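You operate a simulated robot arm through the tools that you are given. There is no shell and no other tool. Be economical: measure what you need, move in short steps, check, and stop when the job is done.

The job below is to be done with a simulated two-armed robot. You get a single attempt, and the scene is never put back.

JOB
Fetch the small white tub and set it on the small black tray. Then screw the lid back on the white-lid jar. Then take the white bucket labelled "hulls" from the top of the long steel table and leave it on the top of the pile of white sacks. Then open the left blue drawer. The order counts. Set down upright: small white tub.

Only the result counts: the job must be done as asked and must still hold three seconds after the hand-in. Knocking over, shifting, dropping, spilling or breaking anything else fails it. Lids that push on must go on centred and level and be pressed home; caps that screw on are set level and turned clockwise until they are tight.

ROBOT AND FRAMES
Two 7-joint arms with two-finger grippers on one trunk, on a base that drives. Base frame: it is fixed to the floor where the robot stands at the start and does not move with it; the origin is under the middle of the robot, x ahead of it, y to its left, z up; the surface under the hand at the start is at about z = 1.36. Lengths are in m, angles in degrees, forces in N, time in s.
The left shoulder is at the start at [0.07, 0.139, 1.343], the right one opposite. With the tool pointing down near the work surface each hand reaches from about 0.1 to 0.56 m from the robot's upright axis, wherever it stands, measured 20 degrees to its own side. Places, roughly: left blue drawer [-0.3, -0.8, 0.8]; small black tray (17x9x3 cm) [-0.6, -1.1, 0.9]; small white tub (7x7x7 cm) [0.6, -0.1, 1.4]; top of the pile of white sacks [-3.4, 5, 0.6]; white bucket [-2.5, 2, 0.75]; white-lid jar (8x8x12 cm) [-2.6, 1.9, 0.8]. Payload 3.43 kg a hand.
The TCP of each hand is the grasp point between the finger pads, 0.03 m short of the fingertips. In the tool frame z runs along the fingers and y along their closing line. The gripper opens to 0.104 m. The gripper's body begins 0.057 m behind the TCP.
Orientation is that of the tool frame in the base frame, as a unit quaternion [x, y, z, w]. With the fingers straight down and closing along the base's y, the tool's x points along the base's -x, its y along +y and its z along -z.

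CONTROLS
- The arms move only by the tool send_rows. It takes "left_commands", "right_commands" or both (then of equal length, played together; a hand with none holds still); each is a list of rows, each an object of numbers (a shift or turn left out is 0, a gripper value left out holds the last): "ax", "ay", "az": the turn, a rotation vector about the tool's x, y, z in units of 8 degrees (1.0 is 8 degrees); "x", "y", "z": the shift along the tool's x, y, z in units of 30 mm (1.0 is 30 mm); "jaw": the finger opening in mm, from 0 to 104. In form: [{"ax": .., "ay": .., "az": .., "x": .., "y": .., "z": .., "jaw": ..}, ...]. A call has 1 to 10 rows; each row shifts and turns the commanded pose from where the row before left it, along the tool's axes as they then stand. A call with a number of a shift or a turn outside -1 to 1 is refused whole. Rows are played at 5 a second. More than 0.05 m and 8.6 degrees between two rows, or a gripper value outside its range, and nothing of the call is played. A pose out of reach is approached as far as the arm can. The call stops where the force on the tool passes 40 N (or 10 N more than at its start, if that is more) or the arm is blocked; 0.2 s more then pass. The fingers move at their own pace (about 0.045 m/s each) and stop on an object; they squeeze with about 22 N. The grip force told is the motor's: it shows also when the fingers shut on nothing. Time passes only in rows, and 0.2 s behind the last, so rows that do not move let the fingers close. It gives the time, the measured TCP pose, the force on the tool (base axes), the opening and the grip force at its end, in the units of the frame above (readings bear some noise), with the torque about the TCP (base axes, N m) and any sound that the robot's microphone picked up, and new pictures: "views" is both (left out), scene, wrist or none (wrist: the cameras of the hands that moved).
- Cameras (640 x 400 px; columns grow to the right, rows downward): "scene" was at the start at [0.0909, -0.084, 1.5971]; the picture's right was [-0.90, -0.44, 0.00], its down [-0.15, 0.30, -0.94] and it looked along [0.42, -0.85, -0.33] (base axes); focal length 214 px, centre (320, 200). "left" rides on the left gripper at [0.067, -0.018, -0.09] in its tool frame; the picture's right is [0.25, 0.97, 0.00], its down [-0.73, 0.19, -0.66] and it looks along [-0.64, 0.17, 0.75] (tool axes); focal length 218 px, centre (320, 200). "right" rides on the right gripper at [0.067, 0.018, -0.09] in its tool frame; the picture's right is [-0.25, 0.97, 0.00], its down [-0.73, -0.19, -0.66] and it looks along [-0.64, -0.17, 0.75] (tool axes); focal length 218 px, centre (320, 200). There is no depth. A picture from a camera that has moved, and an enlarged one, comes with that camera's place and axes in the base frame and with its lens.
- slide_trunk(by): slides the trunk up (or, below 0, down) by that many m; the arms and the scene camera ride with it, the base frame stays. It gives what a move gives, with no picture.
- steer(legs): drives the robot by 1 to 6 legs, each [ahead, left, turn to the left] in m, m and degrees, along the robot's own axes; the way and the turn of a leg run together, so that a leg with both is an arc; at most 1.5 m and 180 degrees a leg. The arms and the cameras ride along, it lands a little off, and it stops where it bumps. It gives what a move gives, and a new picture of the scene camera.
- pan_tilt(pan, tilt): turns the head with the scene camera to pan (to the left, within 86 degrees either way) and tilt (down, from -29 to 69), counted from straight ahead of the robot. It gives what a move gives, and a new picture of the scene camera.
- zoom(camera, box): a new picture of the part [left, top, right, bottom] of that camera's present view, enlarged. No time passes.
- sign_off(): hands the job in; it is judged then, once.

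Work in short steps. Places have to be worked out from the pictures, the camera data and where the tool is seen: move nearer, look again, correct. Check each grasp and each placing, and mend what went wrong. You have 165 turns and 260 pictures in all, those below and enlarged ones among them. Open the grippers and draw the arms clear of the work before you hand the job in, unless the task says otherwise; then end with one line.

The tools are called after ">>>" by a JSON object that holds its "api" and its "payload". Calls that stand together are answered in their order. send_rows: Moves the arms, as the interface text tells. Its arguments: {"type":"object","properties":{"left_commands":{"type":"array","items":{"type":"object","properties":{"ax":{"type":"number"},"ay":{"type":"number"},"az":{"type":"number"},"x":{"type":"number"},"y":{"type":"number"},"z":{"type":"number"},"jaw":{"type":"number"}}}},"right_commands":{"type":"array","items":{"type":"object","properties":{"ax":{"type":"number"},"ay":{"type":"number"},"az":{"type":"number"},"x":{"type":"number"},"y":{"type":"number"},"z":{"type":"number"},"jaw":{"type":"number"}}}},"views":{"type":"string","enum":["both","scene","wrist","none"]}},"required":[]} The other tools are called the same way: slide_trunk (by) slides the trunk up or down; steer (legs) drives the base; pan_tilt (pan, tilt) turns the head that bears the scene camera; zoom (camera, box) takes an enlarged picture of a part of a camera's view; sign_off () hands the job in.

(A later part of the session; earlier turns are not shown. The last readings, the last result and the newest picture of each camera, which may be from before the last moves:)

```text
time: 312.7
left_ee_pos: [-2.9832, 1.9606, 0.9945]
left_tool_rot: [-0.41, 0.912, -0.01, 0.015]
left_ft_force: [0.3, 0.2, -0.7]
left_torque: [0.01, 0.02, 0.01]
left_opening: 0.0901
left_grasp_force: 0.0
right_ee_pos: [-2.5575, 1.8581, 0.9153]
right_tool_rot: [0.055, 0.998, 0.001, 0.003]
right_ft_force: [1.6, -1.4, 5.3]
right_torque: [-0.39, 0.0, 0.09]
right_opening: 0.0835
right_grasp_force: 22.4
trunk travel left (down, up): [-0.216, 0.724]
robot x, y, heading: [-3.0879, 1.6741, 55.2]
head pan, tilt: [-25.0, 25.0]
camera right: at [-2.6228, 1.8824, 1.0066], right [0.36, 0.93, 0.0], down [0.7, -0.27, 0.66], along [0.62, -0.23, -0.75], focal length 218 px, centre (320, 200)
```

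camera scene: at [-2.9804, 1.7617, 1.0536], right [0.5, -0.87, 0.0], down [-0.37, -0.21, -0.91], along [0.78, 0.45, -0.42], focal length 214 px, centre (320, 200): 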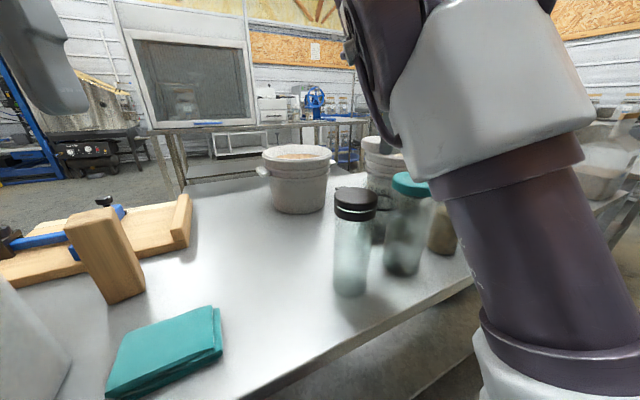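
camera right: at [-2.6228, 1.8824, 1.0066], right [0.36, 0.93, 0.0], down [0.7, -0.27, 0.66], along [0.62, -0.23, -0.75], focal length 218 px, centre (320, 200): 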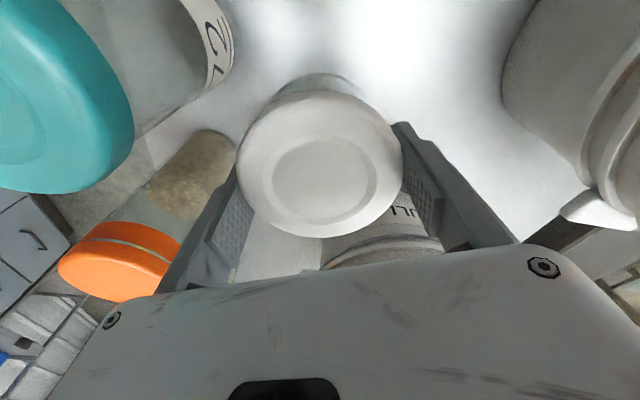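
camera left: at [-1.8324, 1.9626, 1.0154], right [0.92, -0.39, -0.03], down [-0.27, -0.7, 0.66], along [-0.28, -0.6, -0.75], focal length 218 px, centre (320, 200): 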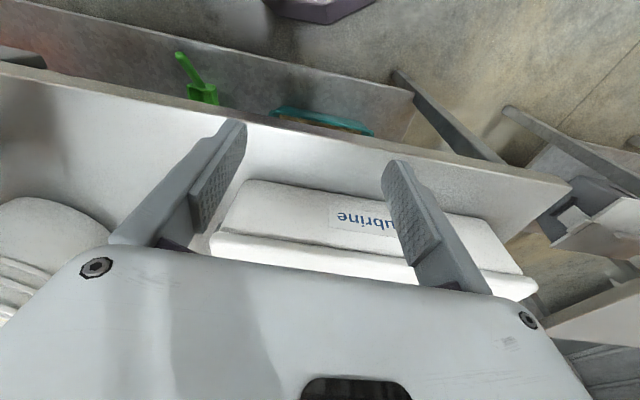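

Torque now tracks jar-on-table friction, suggesting the lid is tight and the jar turns with it. I release, rise, and inspect the lid's seating.

>>> {"api": "send_rows", "payload": {"right_commands": [{"jaw": 100}, {}, {}], "views": "none"}}

>>> {"api": "slide_trunk", "payload": {"by": 0.12}}

>>> {"api": "zoom", "payload": {"camera": "right", "box": [220, 40, 420, 180]}}

>>> {"api": "pan_tilt", "payload": {"pan": -25, "tilt": 35}}

>>> {"api": "zoom", "payload": {"camera": "scene", "box": [330, 120, 450, 240]}}

```text
time: 313.5
left_ee_pos: [-2.9827, 1.9601, 0.9946]
left_tool_rot: [-0.409, 0.912, -0.01, 0.015]
left_ft_force: [0.2, 0.1, 0.0]
left_torque: [0.02, 0.0, 0.02]
left_opening: 0.0898
left_grasp_force: 0.1
right_ee_pos: [-2.5572, 1.8579, 0.9161]
right_tool_rot: [0.053, 0.999, 0.0, 0.003]
right_ft_force: [-0.2, 0.3, -0.4]
right_torque: [0.01, 0.0, 0.02]
right_opening: 0.1001
right_grasp_force: 0.2
trunk travel left (down, up): [-0.216, 0.724]
robot x, y, heading: [-3.0908, 1.6722, 55.0]
head pan, tilt: [-25.0, 25.0]
```

```text
time: 315.0
left_ee_pos: [-2.983, 1.9599, 1.1134]
left_tool_rot: [-0.411, 0.912, -0.01, 0.015]
left_ft_force: [-0.2, -0.7, 0.3]
left_torque: [0.01, 0.03, 0.01]
left_opening: 0.0899
left_grasp_force: 0.2
right_ee_pos: [-2.5562, 1.8595, 1.0348]
right_tool_rot: [0.053, 0.999, 0.0, 0.003]
right_ft_force: [-0.1, 0.1, 0.3]
right_torque: [0.02, -0.02, -0.01]
right_opening: 0.0999
right_grasp_force: 0.1
trunk travel left (down, up): [-0.336, 0.604]
robot x, y, heading: [-3.0909, 1.6756, 55.0]
head pan, tilt: [-25.0, 25.0]
```

```text
2.86 times, centred on (320, 110) of right
camera zoom: at [-2.6226, 1.8829, 1.1263], right [0.36, 0.93, 0.0], down [0.7, -0.27, 0.66], along [0.62, -0.23, -0.75], focal length 624 px, centre (320, 457)
```

zoom: 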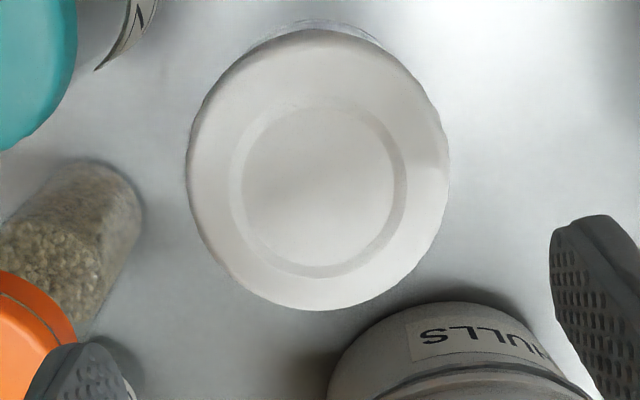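

```text
time: 315.7
left_ee_pos: [-2.9827, 1.9619, 1.1139]
left_tool_rot: [-0.41, 0.912, -0.009, 0.015]
left_ft_force: [0.1, 0.1, 0.1]
left_torque: [0.0, 0.02, -0.03]
left_opening: 0.09
left_grasp_force: 0.1
right_ee_pos: [-2.5571, 1.8587, 1.0349]
right_tool_rot: [0.054, 0.999, 0.001, 0.002]
right_ft_force: [0.7, -0.2, 0.6]
right_torque: [0.06, 0.0, 0.01]
right_opening: 0.1001
right_grasp_force: 0.0
trunk travel left (down, up): [-0.336, 0.604]
robot x, y, heading: [-3.0921, 1.673, 54.8]
head pan, tilt: [-25.0, 35.0]
camera scene: at [-2.9839, 1.7597, 1.07], right [0.5, -0.87, 0.0], down [-0.5, -0.29, -0.82], along [0.71, 0.41, -0.57], focal length 214 px, centre (320, 200)
```

scene: 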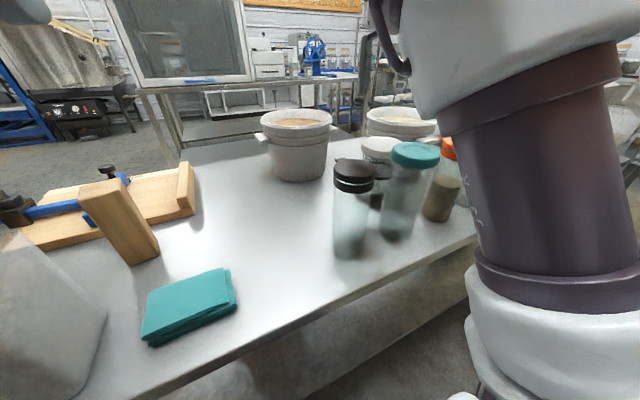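

```text
3.33 times, centred on (390, 180) of scene
camera zoom: at [-2.9839, 1.7597, 1.07], right [0.5, -0.87, 0.0], down [-0.5, -0.29, -0.82], along [0.71, 0.41, -0.57], focal length 715 px, centre (87, 267)
```

zoom: 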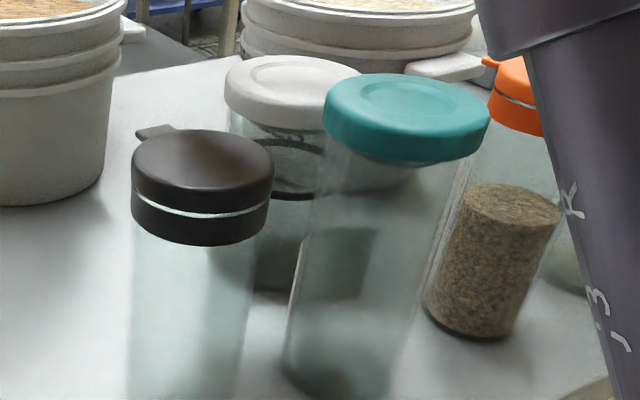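

I can't tell whether the lid has gone down the thread. I back off 0.35 m and look at it from jar height.

>>> {"api": "steer", "payload": {"legs": [[-0.35, 0, 0]]}}

>>> {"api": "slide_trunk", "payload": {"by": -0.1}}

>>> {"api": "pan_tilt", "payload": {"pan": -25, "tilt": 8}}

>>> {"api": "zoom", "payload": {"camera": "scene", "box": [310, 150, 430, 250]}}

```text
time: 318.0
left_ee_pos: [-3.1799, 1.6787, 1.1127]
left_tool_rot: [-0.409, 0.912, -0.01, 0.015]
left_ft_force: [-0.5, 0.0, 0.6]
left_torque: [-0.01, -0.01, 0.03]
left_opening: 0.0899
left_grasp_force: 0.1
right_ee_pos: [-2.7556, 1.5773, 1.0347]
right_tool_rot: [0.054, 0.999, 0.0, 0.003]
right_ft_force: [-0.4, -0.5, 0.2]
right_torque: [-0.03, 0.02, -0.07]
right_opening: 0.0999
right_grasp_force: 0.0
trunk travel left (down, up): [-0.336, 0.604]
robot x, y, heading: [-3.2873, 1.3923, 55.1]
head pan, tilt: [-25.0, 35.0]
camera scene: at [-3.1819, 1.4773, 1.07], right [0.5, -0.87, 0.0], down [-0.5, -0.29, -0.82], along [0.71, 0.41, -0.57], focal length 214 px, centre (320, 200)
```

scene: 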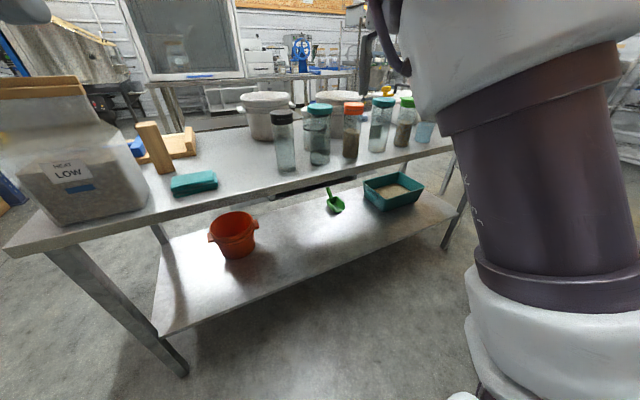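

```text
time: 319.3
left_ee_pos: [-3.1799, 1.6783, 1.0141]
left_tool_rot: [-0.41, 0.912, -0.009, 0.015]
left_ft_force: [-0.3, -0.3, 0.0]
left_torque: [0.0, 0.03, -0.01]
left_opening: 0.0898
left_grasp_force: 0.0
right_ee_pos: [-2.7547, 1.5768, 0.9352]
right_tool_rot: [0.054, 0.999, 0.001, 0.003]
right_ft_force: [0.2, -0.3, 0.1]
right_torque: [0.02, 0.01, -0.01]
right_opening: 0.1001
right_grasp_force: 0.1
trunk travel left (down, up): [-0.236, 0.704]
robot x, y, heading: [-3.2838, 1.3936, 55.0]
head pan, tilt: [-25.0, 35.0]
```

```text
time: 320.2
left_ee_pos: [-3.1813, 1.6793, 1.0134]
left_tool_rot: [-0.41, 0.912, -0.01, 0.015]
left_ft_force: [-0.1, 0.6, -0.2]
left_torque: [-0.02, 0.02, -0.02]
left_opening: 0.0899
left_grasp_force: 0.0
right_ee_pos: [-2.7534, 1.5774, 0.9355]
right_tool_rot: [0.054, 0.999, 0.001, 0.004]
right_ft_force: [-0.4, 0.6, 0.0]
right_torque: [0.03, 0.03, 0.0]
right_opening: 0.1001
right_grasp_force: 0.1
trunk travel left (down, up): [-0.236, 0.704]
robot x, y, heading: [-3.2879, 1.3963, 54.9]
head pan, tilt: [-25.0, 8.0]
camera scene: at [-3.1777, 1.48, 1.0132], right [0.5, -0.87, 0.0], down [-0.12, -0.07, -0.99], along [0.86, 0.49, -0.14], focal length 214 px, centre (320, 200)
```

scene: 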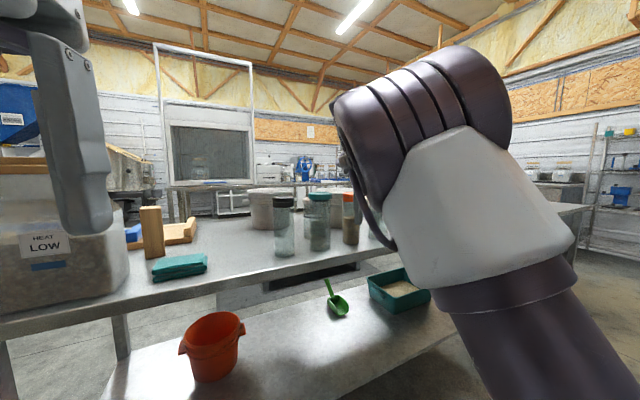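

```text
4.00 times, centred on (370, 200) of scene
camera zoom: at [-3.1777, 1.48, 1.0132], right [0.5, -0.87, 0.0], down [-0.12, -0.07, -0.99], along [0.86, 0.49, -0.14], focal length 858 px, centre (120, 200)
```

zoom: 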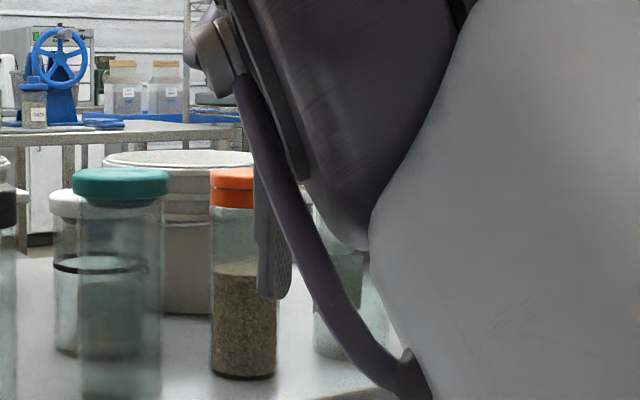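

Zoom tightly on the white-lidded jar.

>>> {"api": "zoom", "payload": {"camera": "scene", "box": [280, 185, 345, 245]}}

```text
6.67 times, centred on (312, 215) of scene
camera zoom: at [-3.1777, 1.48, 1.0132], right [0.5, -0.87, 0.0], down [-0.12, -0.07, -0.99], along [0.86, 0.49, -0.14], focal length 1430 px, centre (370, 100)
```

zoom: 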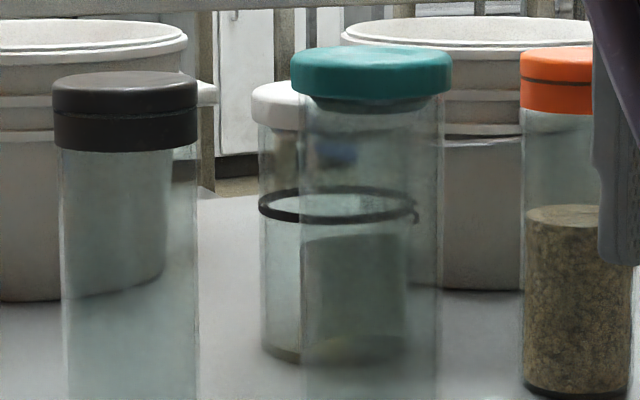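

The lid is level, and the turning resistance pattern (free, then firm with the jar turning along) indicates it is tight. Next the HULLS bucket: best lifted with both hands by opposite rim sides from the far side. I raise the trunk and drive round.

>>> {"api": "slide_trunk", "payload": {"by": 0.4}}

>>> {"api": "slide_trunk", "payload": {"by": 0.24}}

>>> {"api": "steer", "payload": {"legs": [[0, 0, -85.3], [1.04, 0, 0], [1.03, 0, 0], [0, 0, 16.9], [1.008, 0, 0], [0, 0, 77.1]]}}

```text
time: 324.0
left_ee_pos: [-3.1791, 1.6788, 1.4144]
left_tool_rot: [-0.41, 0.912, -0.009, 0.013]
left_ft_force: [0.2, 0.2, 0.0]
left_torque: [0.02, -0.01, -0.01]
left_opening: 0.0901
left_grasp_force: 0.2
right_ee_pos: [-2.7549, 1.5779, 1.3353]
right_tool_rot: [0.055, 0.998, 0.001, 0.002]
right_ft_force: [0.4, 1.2, 0.1]
right_torque: [0.01, 0.0, 0.01]
right_opening: 0.1001
right_grasp_force: 0.1
trunk travel left (down, up): [-0.636, 0.304]
robot x, y, heading: [-3.2854, 1.3943, 54.9]
head pan, tilt: [-25.0, 8.0]
```

```text
time: 326.5
left_ee_pos: [-3.1802, 1.6776, 1.655]
left_tool_rot: [-0.41, 0.912, -0.01, 0.015]
left_ft_force: [-0.5, 0.3, -0.3]
left_torque: [0.0, -0.04, -0.01]
left_opening: 0.0903
left_grasp_force: 0.0
right_ee_pos: [-2.7541, 1.578, 1.5759]
right_tool_rot: [0.054, 0.999, 0.001, 0.003]
right_ft_force: [-0.1, 0.4, 0.0]
right_torque: [0.02, 0.0, -0.05]
right_opening: 0.1
right_grasp_force: 0.0
trunk travel left (down, up): [-0.876, 0.064]
robot x, y, heading: [-3.2864, 1.3918, 55.0]
head pan, tilt: [-25.0, 8.0]
```

```text
time: 349.6
left_ee_pos: [-0.4519, 0.334, 1.6526]
left_tool_rot: [-0.452, 0.892, -0.009, 0.015]
left_ft_force: [1.2, 0.4, 0.3]
left_torque: [0.0, 0.02, 0.02]
left_opening: 0.0901
left_grasp_force: 0.0
right_ee_pos: [-0.0182, 0.273, 1.5739]
right_tool_rot: [0.007, 1.0, 0.0, 0.003]
right_ft_force: [0.0, 0.6, 0.1]
right_torque: [-0.02, 0.03, 0.0]
right_opening: 0.0998
right_grasp_force: 0.0
trunk travel left (down, up): [-0.876, 0.064]
robot x, y, heading: [-0.5329, 0.0438, 60.4]
head pan, tilt: [-25.0, 8.0]
camera scene: at [-0.431, 0.1364, 1.6533], right [0.58, -0.82, 0.0], down [-0.11, -0.08, -0.99], along [0.81, 0.57, -0.14], focal length 214 px, centre (320, 200)
```

scene: 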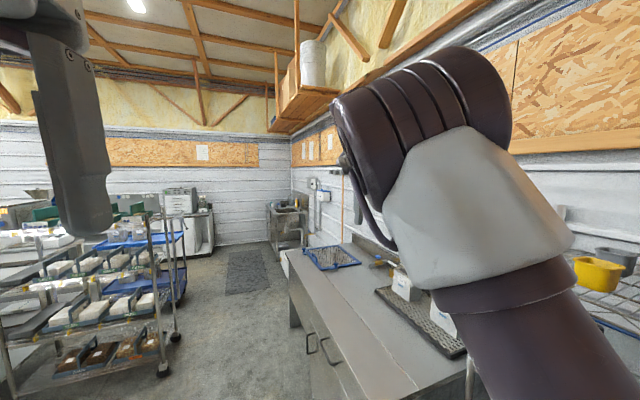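

On along the same way to the far side, then face the table.

>>> {"api": "steer", "payload": {"legs": [[0, 0, 4.2], [1.058, 0, 0], [0, 0, 63.2], [1.012, 0, 0], [0, 0, 28.1], [1.42, 0, 0]]}}

>>> {"api": "steer", "payload": {"legs": [[0, 0, 79.4]]}}

>>> {"api": "pan_tilt", "payload": {"pan": 0, "tilt": 45}}

```text
time: 371.2
left_ee_pos: [-2.2215, 2.5218, 1.6543]
left_tool_rot: [0.954, -0.298, -0.004, -0.017]
left_ft_force: [0.1, -0.1, 0.3]
left_torque: [0.0, 0.03, -0.02]
left_opening: 0.09
left_grasp_force: 0.2
right_ee_pos: [-2.1728, 2.9565, 1.5762]
right_tool_rot: [0.712, -0.702, -0.002, 0.0]
right_ft_force: [-0.7, 0.2, 0.2]
right_torque: [0.02, -0.04, 0.01]
right_opening: 0.1001
right_grasp_force: 0.0
trunk travel left (down, up): [-0.876, 0.064]
robot x, y, heading: [-1.9272, 2.4524, 151.8]
head pan, tilt: [-25.0, 8.0]
camera scene: at [-2.0255, 2.548, 1.6534], right [0.8, 0.6, 0.0], down [0.08, -0.11, -0.99], along [-0.6, 0.79, -0.14], focal length 214 px, centre (320, 200)
```

scene: 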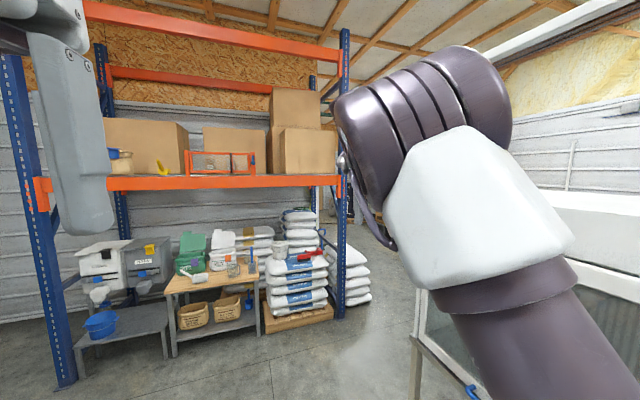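

```text
time: 375.0
left_ee_pos: [-2.0473, 2.1727, 1.6533]
left_tool_rot: [0.923, 0.385, -0.014, -0.01]
left_ft_force: [-0.4, 0.2, 0.3]
left_torque: [-0.02, -0.02, -0.03]
left_opening: 0.0899
left_grasp_force: 0.0
right_ee_pos: [-2.4683, 2.2965, 1.5751]
right_tool_rot: [0.997, -0.081, -0.003, 0.001]
right_ft_force: [-0.5, 0.1, 0.0]
right_torque: [0.0, 0.0, 0.0]
right_opening: 0.0997
right_grasp_force: 0.1
trunk travel left (down, up): [-0.876, 0.064]
robot x, y, heading: [-1.9274, 2.4525, -128.0]
head pan, tilt: [-25.0, 8.0]
camera scene: at [-2.0406, 2.37, 1.6533], right [-0.45, 0.89, 0.0], down [0.12, 0.06, -0.99], along [-0.88, -0.45, -0.14], focal length 214 px, centre (320, 200)
```

scene: 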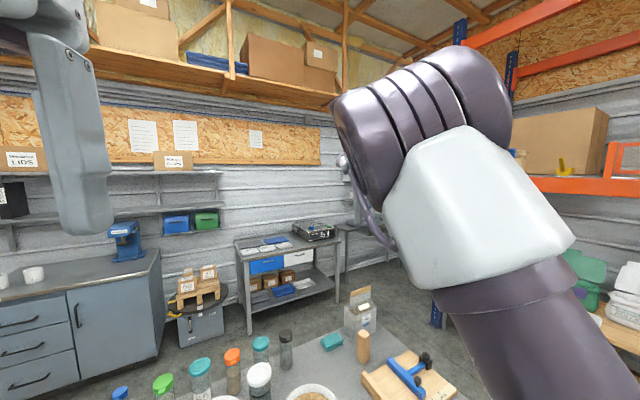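

```text
time: 376.0
left_ee_pos: [-2.0468, 2.1731, 1.6535]
left_tool_rot: [0.923, 0.385, -0.014, -0.009]
left_ft_force: [-1.0, -0.1, 0.1]
left_torque: [0.0, 0.0, -0.01]
left_opening: 0.0901
left_grasp_force: 0.1
right_ee_pos: [-2.4663, 2.2969, 1.5745]
right_tool_rot: [0.997, -0.081, -0.003, 0.0]
right_ft_force: [0.0, 0.8, -0.2]
right_torque: [0.0, 0.02, 0.01]
right_opening: 0.0998
right_grasp_force: 0.1
trunk travel left (down, up): [-0.876, 0.064]
robot x, y, heading: [-1.9255, 2.4538, -128.1]
head pan, tilt: [0.0, 45.0]
camera scene: at [-2.0076, 2.3474, 1.5952], right [-0.79, 0.62, 0.0], down [0.44, 0.56, -0.71], along [-0.44, -0.56, -0.71], focal length 214 px, centre (320, 200)
```

scene: 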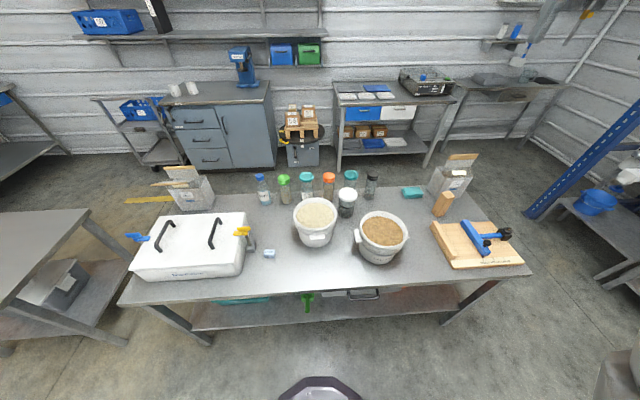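

The bucket is straight ahead. I close in (0.18 m, +3.4°) and set the wrists: the right hand back to neutral yaw, the left a touch.

>>> {"api": "steer", "payload": {"legs": [[0.175, -0.01, 3.4]]}}

>>> {"api": "send_rows", "payload": {"left_commands": [{"az": -0.83, "jaw": 60}, {}, {}, {}, {}, {}, {}, {}], "right_commands": [{"az": -0.956, "jaw": 60}, {"az": -0.956}, {"az": -0.956}, {"az": -0.956}, {"az": -0.956}, {"az": -0.956}, {"az": -0.956}, {"az": -0.956}], "views": "none"}}

>>> {"api": "send_rows", "payload": {"left_commands": [{"x": -0.97, "z": 0.4}, {"x": -0.97, "z": 0.5}, {"x": -0.97, "z": 0.6}, {"x": -0.97, "z": 0.6}, {"x": -0.97, "z": 0.6}, {"x": -0.97, "z": 0.6}, {"x": -0.9, "z": 0.6}], "right_commands": [{"y": 1, "x": -0.3, "z": 0.2}, {"y": 1, "x": -0.3, "z": 0.2}, {"y": 1, "x": -0.3, "z": 0.2}, {"y": 1, "x": -0.3, "z": 0.2}, {"y": 1, "x": -0.3, "z": 0.2}, {"y": 1, "x": -0.3, "z": 0.25}, {"y": 1, "x": -0.3, "z": 0.25}], "views": "scene"}}

```text
time: 377.5
left_ee_pos: [-2.1383, 2.0359, 1.6544]
left_tool_rot: [0.911, 0.412, -0.017, -0.008]
left_ft_force: [0.7, 0.8, -0.2]
left_torque: [-0.05, 0.03, 0.02]
left_opening: 0.09
left_grasp_force: 0.1
right_ee_pos: [-2.5639, 2.1337, 1.5775]
right_tool_rot: [0.999, -0.052, -0.004, 0.002]
right_ft_force: [0.3, 0.1, 0.2]
right_torque: [-0.04, 0.03, -0.04]
right_opening: 0.1
right_grasp_force: 0.1
trunk travel left (down, up): [-0.876, 0.064]
robot x, y, heading: [-2.0357, 2.3191, -124.7]
head pan, tilt: [0.0, 45.0]
camera scene: at [-2.1098, 2.2132, 1.5956], right [-0.82, 0.57, 0.0], down [0.4, 0.58, -0.71], along [-0.4, -0.58, -0.7], focal length 214 px, centre (320, 200)
```

scene: 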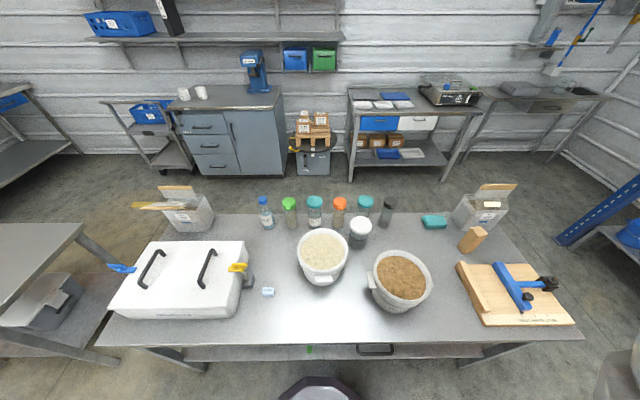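

```text
time: 379.3
left_ee_pos: [-2.1424, 2.0313, 1.6531]
left_tool_rot: [0.885, 0.465, -0.013, -0.011]
left_ft_force: [0.4, 0.4, 0.2]
left_torque: [-0.01, 0.01, -0.01]
left_opening: 0.0598
left_grasp_force: 0.0
right_ee_pos: [-2.5685, 2.1293, 1.576]
right_tool_rot: [0.885, 0.466, -0.002, -0.001]
right_ft_force: [0.6, 0.7, -0.2]
right_torque: [-0.01, 0.0, 0.01]
right_opening: 0.06
right_grasp_force: 0.0
trunk travel left (down, up): [-0.876, 0.064]
robot x, y, heading: [-2.0356, 2.3175, -124.6]
head pan, tilt: [0.0, 45.0]
```

```text
time: 380.9
left_ee_pos: [-2.2628, 1.8645, 1.5382]
left_tool_rot: [0.885, 0.465, -0.014, -0.01]
left_ft_force: [0.7, 0.0, -0.8]
left_torque: [0.0, -0.01, -0.06]
left_opening: 0.0598
left_grasp_force: 0.0
right_ee_pos: [-2.5426, 2.1075, 1.5526]
right_tool_rot: [0.886, 0.464, -0.003, -0.003]
right_ft_force: [-0.9, -0.7, -0.2]
right_torque: [0.03, 0.0, 0.0]
right_opening: 0.0598
right_grasp_force: 0.1
right hand out of reach, approached as far as the arm can: row 2, 3, 4, 5, 6, 7
trunk travel left (down, up): [-0.876, 0.064]
robot x, y, heading: [-2.0346, 2.3179, -124.6]
head pan, tilt: [0.0, 45.0]
camera scene: at [-2.1144, 2.2079, 1.595], right [-0.82, 0.57, 0.0], down [0.4, 0.58, -0.71], along [-0.4, -0.58, -0.71], focal length 214 px, centre (320, 200)
```

scene: 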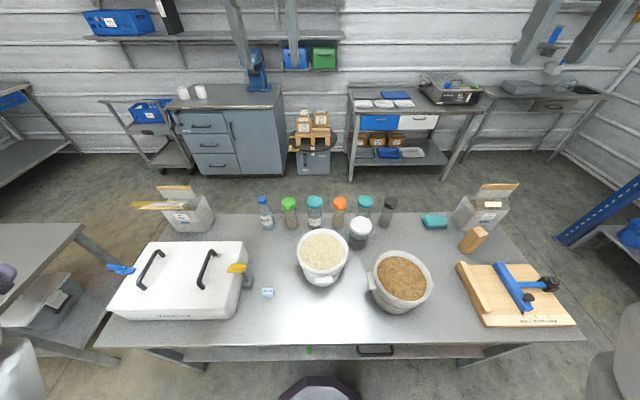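

Left hand is at its side of the bucket. The right can't come inward from there; I try retracting it first, then moving inward nearer the body.

>>> {"api": "send_rows", "payload": {"right_commands": [{"x": 0.9, "z": -0.5}, {"x": 0.9, "z": -0.5}, {"x": 0.9, "z": -0.5}, {"x": 0.9, "z": -0.4}, {"x": 0.9, "z": -0.3}, {"y": 1}, {"y": 1}, {"y": 1}, {"y": 1}, {"y": 1}], "views": "none"}}

```text
time: 383.1
left_ee_pos: [-2.2613, 1.8658, 1.5388]
left_tool_rot: [0.885, 0.465, -0.013, -0.012]
left_ft_force: [0.5, -0.1, 0.0]
left_torque: [0.01, -0.04, -0.03]
left_opening: 0.0599
left_grasp_force: 0.0
right_ee_pos: [-2.4397, 2.1859, 1.5929]
right_tool_rot: [0.886, 0.463, 0.002, 0.005]
right_ft_force: [-0.3, -0.1, 0.1]
right_torque: [-0.01, -0.01, 0.02]
right_opening: 0.06
right_grasp_force: 0.0
right hand out of reach, approached as far as the arm can: row 6, 7, 8, 9, 10
trunk travel left (down, up): [-0.876, 0.064]
robot x, y, heading: [-2.0379, 2.3185, -124.6]
head pan, tilt: [0.0, 45.0]
```

The right hand's reach is limited to its outer side, so I change plan: first pull the bucket by its near tab toward the edge with the left hand by driving back, then take it with both hands. I put the right hand clear and the left over the tab.

>>> {"api": "send_rows", "payload": {"left_commands": [{"x": 0.8, "y": -0.65}, {"x": 0.8, "y": -0.65, "z": -0.3}, {"y": -0.65, "z": -0.2}, {"y": -0.65}, {}], "right_commands": [{"y": -1, "z": -0.5}, {"y": -1, "z": -0.5}, {"y": -1}, {"y": -1}, {"x": 1}], "views": "none"}}

>>> {"api": "slide_trunk", "payload": {"by": -0.4}}

>>> {"api": "zoom", "payload": {"camera": "left", "box": [0, 0, 640, 400]}}

```text
time: 384.3
left_ee_pos: [-2.2935, 1.9521, 1.5573]
left_tool_rot: [0.885, 0.465, -0.015, -0.01]
left_ft_force: [0.6, 1.7, -0.1]
left_torque: [-0.04, 0.03, 0.01]
left_opening: 0.0598
left_grasp_force: 0.1
right_ee_pos: [-2.5158, 2.2786, 1.625]
right_tool_rot: [0.886, 0.464, -0.003, -0.001]
right_ft_force: [0.5, 0.5, -0.5]
right_torque: [0.01, 0.04, -0.02]
right_opening: 0.06
right_grasp_force: 0.0
trunk travel left (down, up): [-0.876, 0.064]
robot x, y, heading: [-2.0396, 2.3208, -124.7]
head pan, tilt: [0.0, 45.0]
```

```text
time: 388.1
left_ee_pos: [-2.2957, 1.9505, 1.1567]
left_tool_rot: [0.885, 0.465, -0.014, -0.01]
left_ft_force: [0.4, 0.4, -0.6]
left_torque: [0.01, -0.02, -0.01]
left_opening: 0.06
left_grasp_force: 0.0
right_ee_pos: [-2.5174, 2.277, 1.224]
right_tool_rot: [0.886, 0.464, -0.003, -0.002]
right_ft_force: [-0.5, -0.2, 0.0]
right_torque: [-0.02, 0.0, 0.0]
right_opening: 0.0601
right_grasp_force: 0.0
trunk travel left (down, up): [-0.476, 0.464]
robot x, y, heading: [-2.0347, 2.316, -124.9]
head pan, tilt: [0.0, 45.0]
```

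```text
1.00 times, centred on (320, 200) of left (not enlarged: the box is as wide or as high as the picture)
camera zoom: at [-2.2683, 2.0148, 1.2453], right [0.94, -0.34, -0.03], down [-0.23, -0.71, 0.66], along [-0.25, -0.61, -0.75], focal length 218 px, centre (320, 200)
```

zoom: 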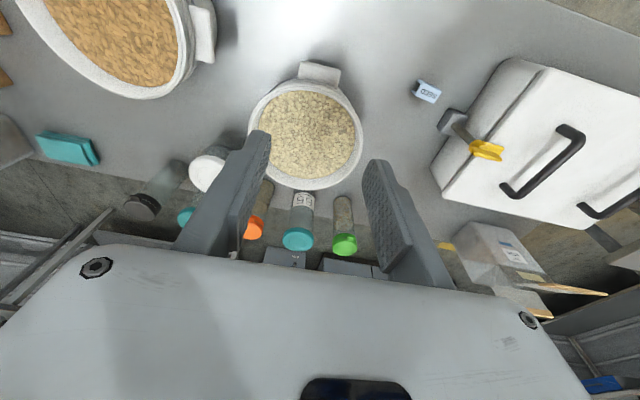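

Tab at about [-2.304, 1.954], 5.5 cm wide. I open to 85, shift 8 mm and lower.

>>> {"api": "send_rows", "payload": {"left_commands": [{"y": -0.29, "jaw": 85}, {}], "views": "none"}}

>>> {"api": "slide_trunk", "payload": {"by": -0.2}}

>>> {"api": "zoom", "payload": {"camera": "left", "box": [0, 0, 640, 400]}}

```text
time: 388.7
left_ee_pos: [-2.304, 1.9541, 1.1573]
left_tool_rot: [0.885, 0.465, -0.015, -0.011]
left_ft_force: [1.2, -0.4, 0.2]
left_torque: [0.01, 0.01, -0.02]
left_opening: 0.0849
left_grasp_force: 0.1
right_ee_pos: [-2.5163, 2.2761, 1.2239]
right_tool_rot: [0.886, 0.464, -0.002, 0.0]
right_ft_force: [0.3, -0.2, 0.6]
right_torque: [-0.02, -0.01, 0.02]
right_opening: 0.0598
right_grasp_force: 0.0
trunk travel left (down, up): [-0.476, 0.464]
robot x, y, heading: [-2.0356, 2.3158, -124.5]
head pan, tilt: [0.0, 45.0]
```

```text
time: 390.9
left_ee_pos: [-2.3027, 1.953, 0.9557]
left_tool_rot: [0.885, 0.464, -0.015, -0.011]
left_ft_force: [-0.6, -0.9, 0.6]
left_torque: [-0.02, 0.01, 0.0]
left_opening: 0.0849
left_grasp_force: 0.0
right_ee_pos: [-2.5158, 2.2767, 1.0247]
right_tool_rot: [0.886, 0.464, -0.002, 0.0]
right_ft_force: [0.2, -0.3, -0.2]
right_torque: [0.03, 0.0, 0.0]
right_opening: 0.06
right_grasp_force: 0.1
trunk travel left (down, up): [-0.276, 0.664]
robot x, y, heading: [-2.036, 2.3194, -124.9]
head pan, tilt: [0.0, 45.0]
```

```text
1.00 times, centred on (320, 200) of left (not enlarged: the box is as wide or as high as the picture)
camera zoom: at [-2.2757, 2.0193, 1.0453], right [0.94, -0.34, -0.04], down [-0.23, -0.71, 0.66], along [-0.25, -0.61, -0.75], focal length 218 px, centre (320, 200)
```

zoom: 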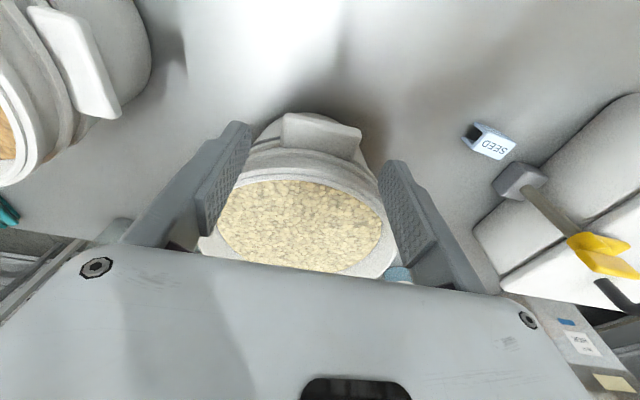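

Tab lies centred between the fingers. Lower 5.5 cm and close.

>>> {"api": "slide_trunk", "payload": {"by": -0.055}}

>>> {"api": "send_rows", "payload": {"left_commands": [{"jaw": 35}, {}, {}], "views": "wrist"}}

```text
time: 391.9
left_ee_pos: [-2.3033, 1.9544, 0.9007]
left_tool_rot: [0.885, 0.465, -0.015, -0.011]
left_ft_force: [0.2, 0.6, -0.1]
left_torque: [0.0, -0.02, 0.02]
left_opening: 0.0849
left_grasp_force: 0.2
right_ee_pos: [-2.517, 2.2759, 0.9695]
right_tool_rot: [0.886, 0.464, -0.003, 0.0]
right_ft_force: [-0.1, 0.5, -0.2]
right_torque: [0.0, 0.01, -0.02]
right_opening: 0.0603
right_grasp_force: 0.0
trunk travel left (down, up): [-0.221, 0.719]
robot x, y, heading: [-2.0341, 2.3157, -124.3]
head pan, tilt: [0.0, 45.0]
```

```text
time: 392.7
left_ee_pos: [-2.3029, 1.954, 0.9017]
left_tool_rot: [0.886, 0.464, -0.015, -0.01]
left_ft_force: [-0.6, 0.6, 0.1]
left_torque: [-0.06, -0.08, 0.17]
left_opening: 0.0605
left_grasp_force: 22.2
right_ee_pos: [-2.5169, 2.2771, 0.9681]
right_tool_rot: [0.886, 0.464, -0.002, -0.001]
right_ft_force: [-0.2, -1.0, 0.3]
right_torque: [-0.01, 0.02, -0.01]
right_opening: 0.06
right_grasp_force: 0.1
trunk travel left (down, up): [-0.221, 0.719]
robot x, y, heading: [-2.0348, 2.321, -124.7]
head pan, tilt: [0.0, 45.0]
camera left: at [-2.276, 2.0193, 0.9901], right [0.94, -0.34, -0.03], down [-0.23, -0.71, 0.66], along [-0.25, -0.61, -0.75], focal length 218 px, centre (320, 200)
```

left: 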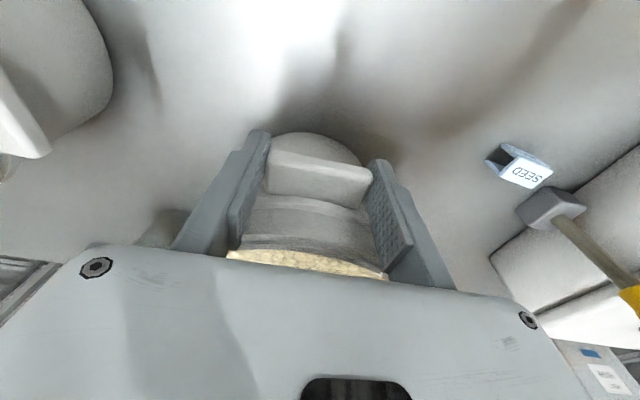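

Tab gripped firmly. I gently lift 4 mm to gauge the bucket's weight.

>>> {"api": "slide_trunk", "payload": {"by": 0.004}}

```text
time: 393.2
left_ee_pos: [-2.3039, 1.953, 0.9051]
left_tool_rot: [0.885, 0.464, -0.013, -0.01]
left_ft_force: [1.5, -0.8, 0.3]
left_torque: [0.03, -0.39, 0.39]
left_opening: 0.0605
left_grasp_force: 21.5
right_ee_pos: [-2.5167, 2.2747, 0.9729]
right_tool_rot: [0.886, 0.465, -0.002, 0.0]
right_ft_force: [0.3, -0.3, -0.7]
right_torque: [0.01, 0.01, -0.02]
right_opening: 0.0602
right_grasp_force: 0.2
trunk travel left (down, up): [-0.225, 0.715]
robot x, y, heading: [-2.0348, 2.3173, -124.5]
head pan, tilt: [0.0, 45.0]
```

Barely any load yet; I lift another 1 cm and look.

>>> {"api": "slide_trunk", "payload": {"by": 0.01}}

>>> {"api": "zoom", "payload": {"camera": "scene", "box": [200, 150, 480, 350]}}

```text
time: 393.8
left_ee_pos: [-2.304, 1.9538, 0.915]
left_tool_rot: [0.886, 0.464, -0.014, -0.011]
left_ft_force: [0.6, -0.8, -5.6]
left_torque: [-0.18, -0.31, 0.1]
left_opening: 0.0602
left_grasp_force: 22.5
right_ee_pos: [-2.5174, 2.2749, 0.9826]
right_tool_rot: [0.886, 0.464, -0.002, 0.0]
right_ft_force: [0.4, -0.6, 0.8]
right_torque: [-0.01, 0.03, -0.02]
right_opening: 0.06
right_grasp_force: 0.1
trunk travel left (down, up): [-0.235, 0.705]
robot x, y, heading: [-2.0391, 2.3216, -124.6]
head pan, tilt: [0.0, 45.0]
```

```text
2.00 times, centred on (340, 250) of scene
camera zoom: at [-2.1127, 2.2087, 0.9542], right [-0.82, 0.57, 0.0], down [0.4, 0.58, -0.71], along [-0.4, -0.58, -0.71], focal length 429 px, centre (280, 100)
```

zoom: 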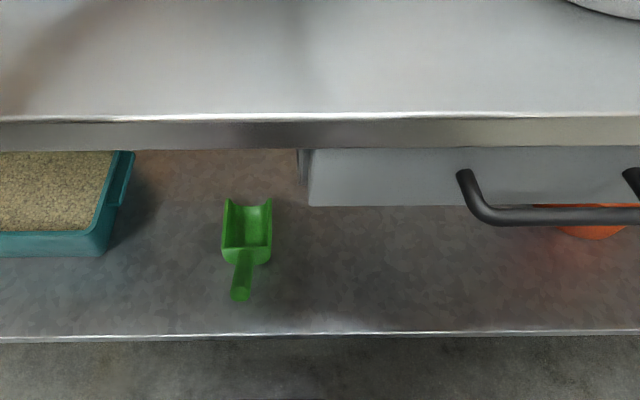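

The bucket weighs about 1.4 kg: two hands are needed. I set it back down and pull it 0.15 m toward the edge by driving back.

>>> {"api": "slide_trunk", "payload": {"by": -0.014}}

>>> {"api": "steer", "payload": {"legs": [[-0.145, 0, 0]]}}

>>> {"api": "zoom", "payload": {"camera": "left", "box": [0, 0, 640, 400]}}

```text
time: 394.4
left_ee_pos: [-2.303, 1.9559, 0.9026]
left_tool_rot: [0.885, 0.465, -0.017, -0.012]
left_ft_force: [-0.8, 1.9, 11.1]
left_torque: [-0.4, 0.27, -0.13]
left_opening: 0.0601
left_grasp_force: 21.9
right_ee_pos: [-2.5173, 2.2774, 0.9697]
right_tool_rot: [0.886, 0.464, -0.004, 0.0]
right_ft_force: [-0.3, 0.6, -0.6]
right_torque: [0.01, 0.01, -0.01]
right_opening: 0.0599
right_grasp_force: 0.1
trunk travel left (down, up): [-0.221, 0.719]
robot x, y, heading: [-2.0399, 2.3152, -124.7]
head pan, tilt: [0.0, 45.0]
```

```text
time: 395.7
left_ee_pos: [-2.2225, 2.0707, 0.9014]
left_tool_rot: [0.885, 0.465, -0.014, -0.011]
left_ft_force: [-2.1, -1.5, -2.7]
left_torque: [-0.61, 0.05, -0.26]
left_opening: 0.0601
left_grasp_force: 22.1
right_ee_pos: [-2.4362, 2.3935, 0.9702]
right_tool_rot: [0.886, 0.464, -0.002, -0.001]
right_ft_force: [0.1, -0.1, 0.4]
right_torque: [-0.04, -0.01, -0.01]
right_opening: 0.06
right_grasp_force: 0.0
trunk travel left (down, up): [-0.221, 0.719]
robot x, y, heading: [-1.9554, 2.4319, -124.7]
head pan, tilt: [0.0, 45.0]
camera scene: at [-2.0316, 2.3262, 0.9401], right [-0.82, 0.57, 0.0], down [0.4, 0.58, -0.71], along [-0.4, -0.58, -0.71], focal length 214 px, centre (320, 200)
```

scene: 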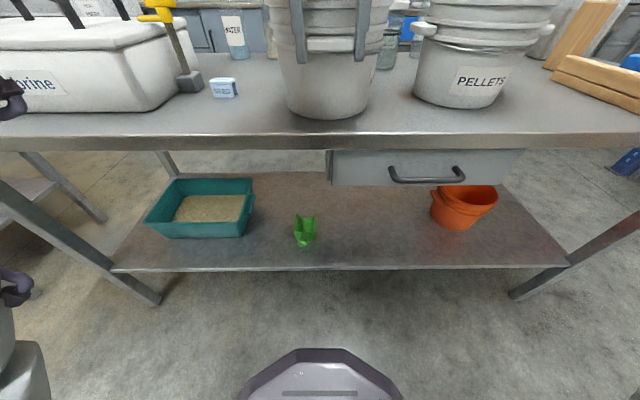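

```text
1.00 times, centred on (320, 200) of left (not enlarged: the box is as wide or as high as the picture)
camera zoom: at [-2.1952, 2.1364, 0.9901], right [0.94, -0.34, -0.03], down [-0.24, -0.71, 0.66], along [-0.25, -0.61, -0.75], focal length 218 px, centre (320, 200)
```

zoom: 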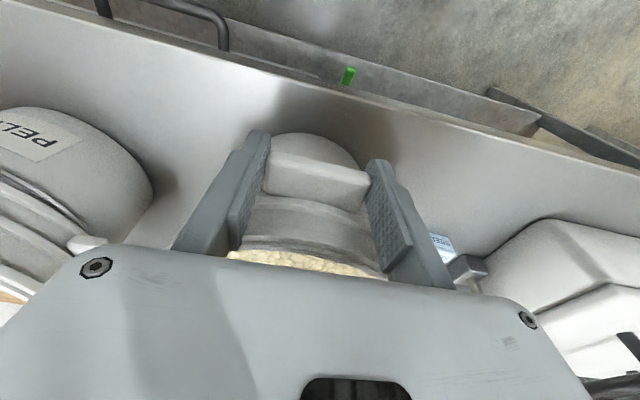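

Bucket is now ~0.13 m from the edge. I release, rise, drive in and turn +22.8° so that its two sides fall into both arms' zones, then place both hands.

>>> {"api": "send_rows", "payload": {"left_commands": [{"jaw": 90}, {}, {}], "views": "none"}}

>>> {"api": "slide_trunk", "payload": {"by": 0.25}}

>>> {"api": "steer", "payload": {"legs": [[0.14, 0, 0], [0, 0, 22.8]]}}

>>> {"api": "send_rows", "payload": {"left_commands": [{"z": -0.6, "jaw": 60}, {"x": 0.7, "y": -0.5, "z": -0.4}, {"x": 0.7, "y": -0.5, "z": -0.4}, {"x": 0.7, "y": -0.5, "z": -0.3}, {"x": 0.7, "y": -0.5}, {"y": -0.4}], "right_commands": [{"x": -0.55}, {"x": -0.55}, {"x": -0.55, "y": 0.95}, {"x": -0.55, "y": 0.95}, {"y": 0.95}, {"y": 0.95}], "views": "both"}}

```text
time: 396.5
left_ee_pos: [-2.2223, 2.0714, 0.9016]
left_tool_rot: [0.886, 0.464, -0.014, -0.011]
left_ft_force: [-0.2, -0.1, 0.5]
left_torque: [-0.01, 0.01, 0.02]
left_opening: 0.09
left_grasp_force: 0.0
right_ee_pos: [-2.4354, 2.3943, 0.969]
right_tool_rot: [0.886, 0.465, -0.002, -0.001]
right_ft_force: [-0.2, -0.6, 0.1]
right_torque: [0.02, -0.01, 0.04]
right_opening: 0.0599
right_grasp_force: 0.1
trunk travel left (down, up): [-0.221, 0.719]
robot x, y, heading: [-1.9571, 2.4371, -124.5]
head pan, tilt: [0.0, 45.0]
```

```text
time: 399.1
left_ee_pos: [-2.2223, 2.0726, 1.1512]
left_tool_rot: [0.886, 0.463, -0.014, -0.011]
left_ft_force: [-0.1, -0.5, 0.5]
left_torque: [-0.02, -0.02, -0.02]
left_opening: 0.09
left_grasp_force: 0.0
right_ee_pos: [-2.4353, 2.3926, 1.2197]
right_tool_rot: [0.886, 0.464, -0.002, 0.0]
right_ft_force: [-0.8, 0.3, -0.6]
right_torque: [0.0, -0.01, -0.02]
right_opening: 0.06
right_grasp_force: 0.1
trunk travel left (down, up): [-0.471, 0.469]
robot x, y, heading: [-1.9569, 2.4349, -124.9]
head pan, tilt: [0.0, 45.0]
```

```text
time: 401.7
left_ee_pos: [-2.1387, 1.8788, 1.1531]
left_tool_rot: [0.775, 0.632, -0.017, -0.007]
left_ft_force: [-0.8, 0.4, 0.2]
left_torque: [0.0, -0.01, 0.01]
left_opening: 0.0903
left_grasp_force: 0.2
right_ee_pos: [-2.4615, 2.091, 1.2192]
right_tool_rot: [0.775, 0.632, -0.003, 0.0]
right_ft_force: [0.7, 0.3, 0.8]
right_torque: [-0.03, 0.03, 0.01]
right_opening: 0.0601
right_grasp_force: 0.0
trunk travel left (down, up): [-0.471, 0.469]
robot x, y, heading: [-2.0371, 2.3171, -101.8]
head pan, tilt: [0.0, 45.0]
camera scene: at [-2.0634, 2.1889, 1.1901], right [-0.98, 0.2, 0.0], down [0.14, 0.69, -0.71], along [-0.14, -0.69, -0.71], focal length 214 px, centre (320, 200)
```

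scene: 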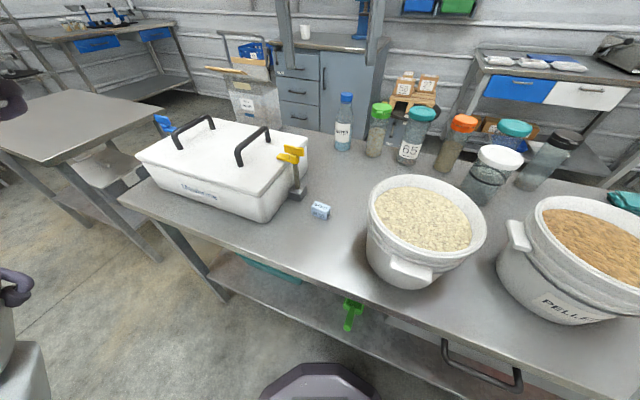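

```text
time: 403.1
left_ee_pos: [-2.1915, 1.9766, 1.2035]
left_tool_rot: [0.775, 0.632, -0.016, -0.008]
left_ft_force: [-0.1, -0.3, -0.3]
left_torque: [0.03, -0.01, -0.01]
left_opening: 0.0599
left_grasp_force: 0.1
right_ee_pos: [-2.3762, 2.0087, 1.2175]
right_tool_rot: [0.775, 0.632, -0.003, -0.001]
right_ft_force: [-0.7, -0.8, -0.5]
right_torque: [0.0, -0.01, 0.01]
right_opening: 0.0599
right_grasp_force: 0.1
right hand out of reach, approached as far as the arm can: row 6
trunk travel left (down, up): [-0.471, 0.469]
robot x, y, heading: [-2.0373, 2.3191, -101.4]
head pan, tilt: [0.0, 45.0]
camera scene: at [-2.0637, 2.1891, 1.1901], right [-0.98, 0.2, 0.0], down [0.14, 0.69, -0.71], along [-0.14, -0.69, -0.71], focal length 214 px, centre (320, 200)
camera right: at [-2.3458, 2.0713, 1.3096], right [0.9, -0.44, 0.0], down [-0.33, -0.67, 0.66], along [-0.29, -0.59, -0.75], focal length 218 px, centre (320, 200)
camera left: at [-2.1909, 2.0469, 1.2927], right [1.0, 0.05, -0.03], down [0.06, -0.75, 0.66], along [0.01, -0.66, -0.75], focal length 218 px, centre (320, 200)
```

scene: 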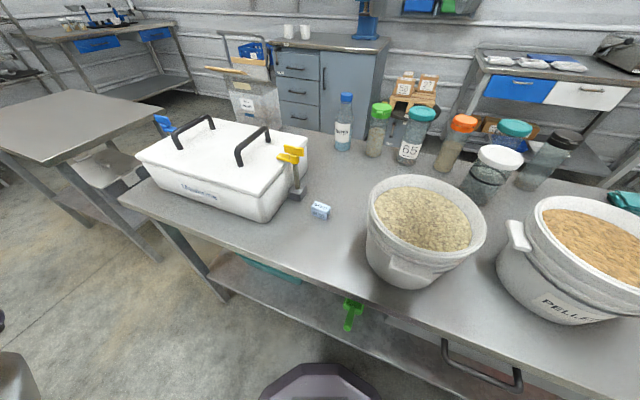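
right: 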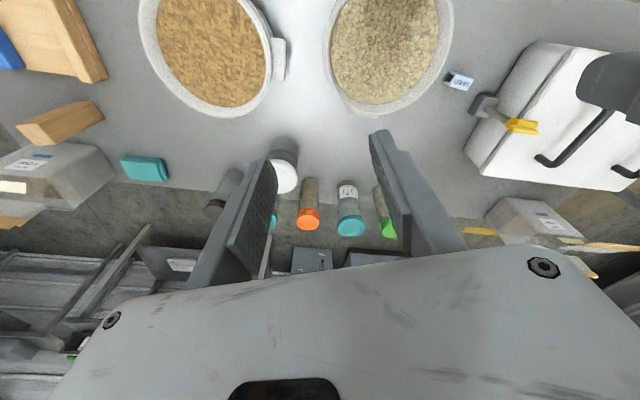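
left: 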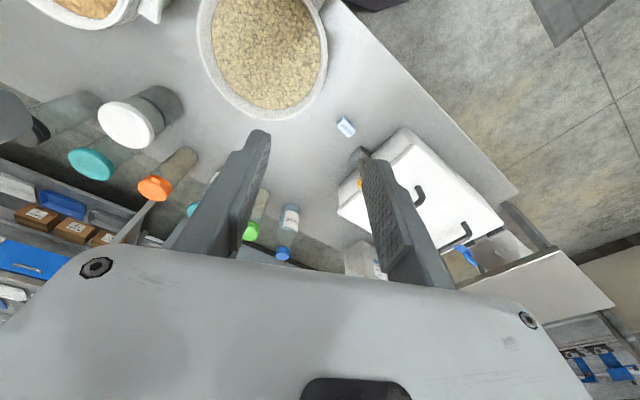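

Excellent: hands are 19 cm apart, straddling the bucket's rim. Bucket centre ≈[-2.278, 2.000]. Fine adjustments, equal heights, then lower 0.2.

>>> {"api": "send_rows", "payload": {"left_commands": [{"x": 0.19}, {}], "right_commands": [{"x": 0.35, "y": 0.33, "z": 0.2}, {"z": 0.27}], "views": "none"}}

>>> {"api": "slide_trunk", "payload": {"by": -0.2}}

>>> {"api": "zoom", "payload": {"camera": "left", "box": [0, 0, 640, 400]}}

>>> {"api": "zoom", "payload": {"camera": "right", "box": [0, 0, 640, 400]}}

```text
time: 403.7
left_ee_pos: [-2.1896, 1.9812, 1.2028]
left_tool_rot: [0.775, 0.631, -0.016, -0.007]
left_ft_force: [-0.5, -0.7, 0.3]
left_torque: [0.0, -0.02, 0.02]
left_opening: 0.0599
left_grasp_force: 0.0
right_ee_pos: [-2.3657, 2.0189, 1.2049]
right_tool_rot: [0.774, 0.633, -0.003, 0.0]
right_ft_force: [-0.3, -1.5, -0.9]
right_torque: [0.03, -0.04, 0.01]
right_opening: 0.0599
right_grasp_force: 0.0
trunk travel left (down, up): [-0.471, 0.469]
robot x, y, heading: [-2.0359, 2.3139, -101.7]
head pan, tilt: [0.0, 45.0]
```

```text
time: 405.8
left_ee_pos: [-2.1887, 1.9817, 1.0043]
left_tool_rot: [0.774, 0.632, -0.016, -0.007]
left_ft_force: [0.2, 0.2, -0.3]
left_torque: [-0.01, -0.02, 0.01]
left_opening: 0.06
left_grasp_force: 0.0
right_ee_pos: [-2.3647, 2.0186, 1.006]
right_tool_rot: [0.775, 0.632, -0.003, -0.001]
right_ft_force: [0.7, -0.5, -0.7]
right_torque: [-0.04, 0.0, 0.0]
right_opening: 0.0599
right_grasp_force: 0.1
trunk travel left (down, up): [-0.271, 0.669]
robot x, y, heading: [-2.037, 2.32, -101.3]
head pan, tilt: [0.0, 45.0]
```

```text
1.00 times, centred on (320, 200) of left (not enlarged: the box is as wide or as high as the picture)
camera zoom: at [-2.1893, 2.0527, 1.0924], right [1.0, 0.05, -0.04], down [0.06, -0.75, 0.66], along [0.01, -0.66, -0.75], focal length 218 px, centre (320, 200)
```

zoom: 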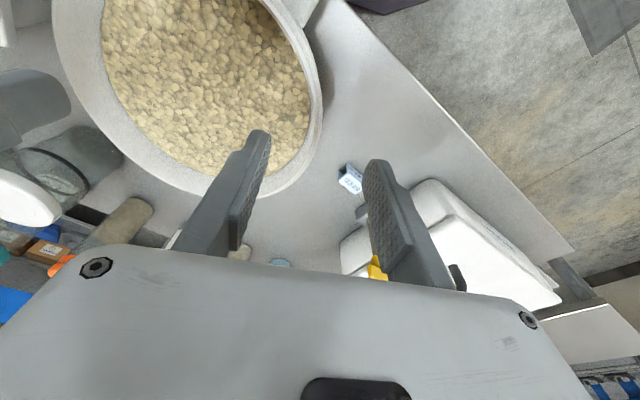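

```text
1.00 times, centred on (320, 200) of right (not enlarged: the box is as wide or as high as the picture)
camera zoom: at [-2.3341, 2.0808, 1.096], right [0.9, -0.44, 0.0], down [-0.33, -0.67, 0.66], along [-0.29, -0.59, -0.75], focal length 218 px, centre (320, 200)
```

zoom: 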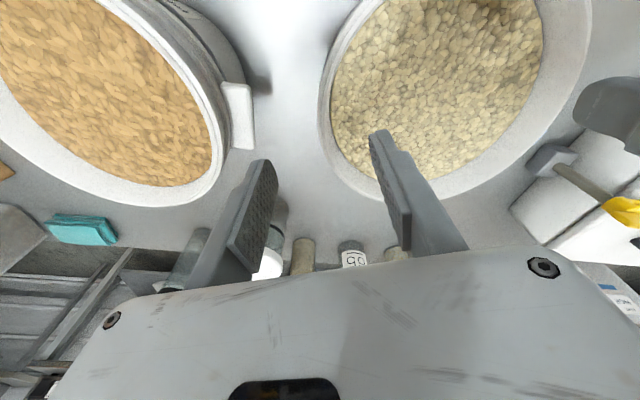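

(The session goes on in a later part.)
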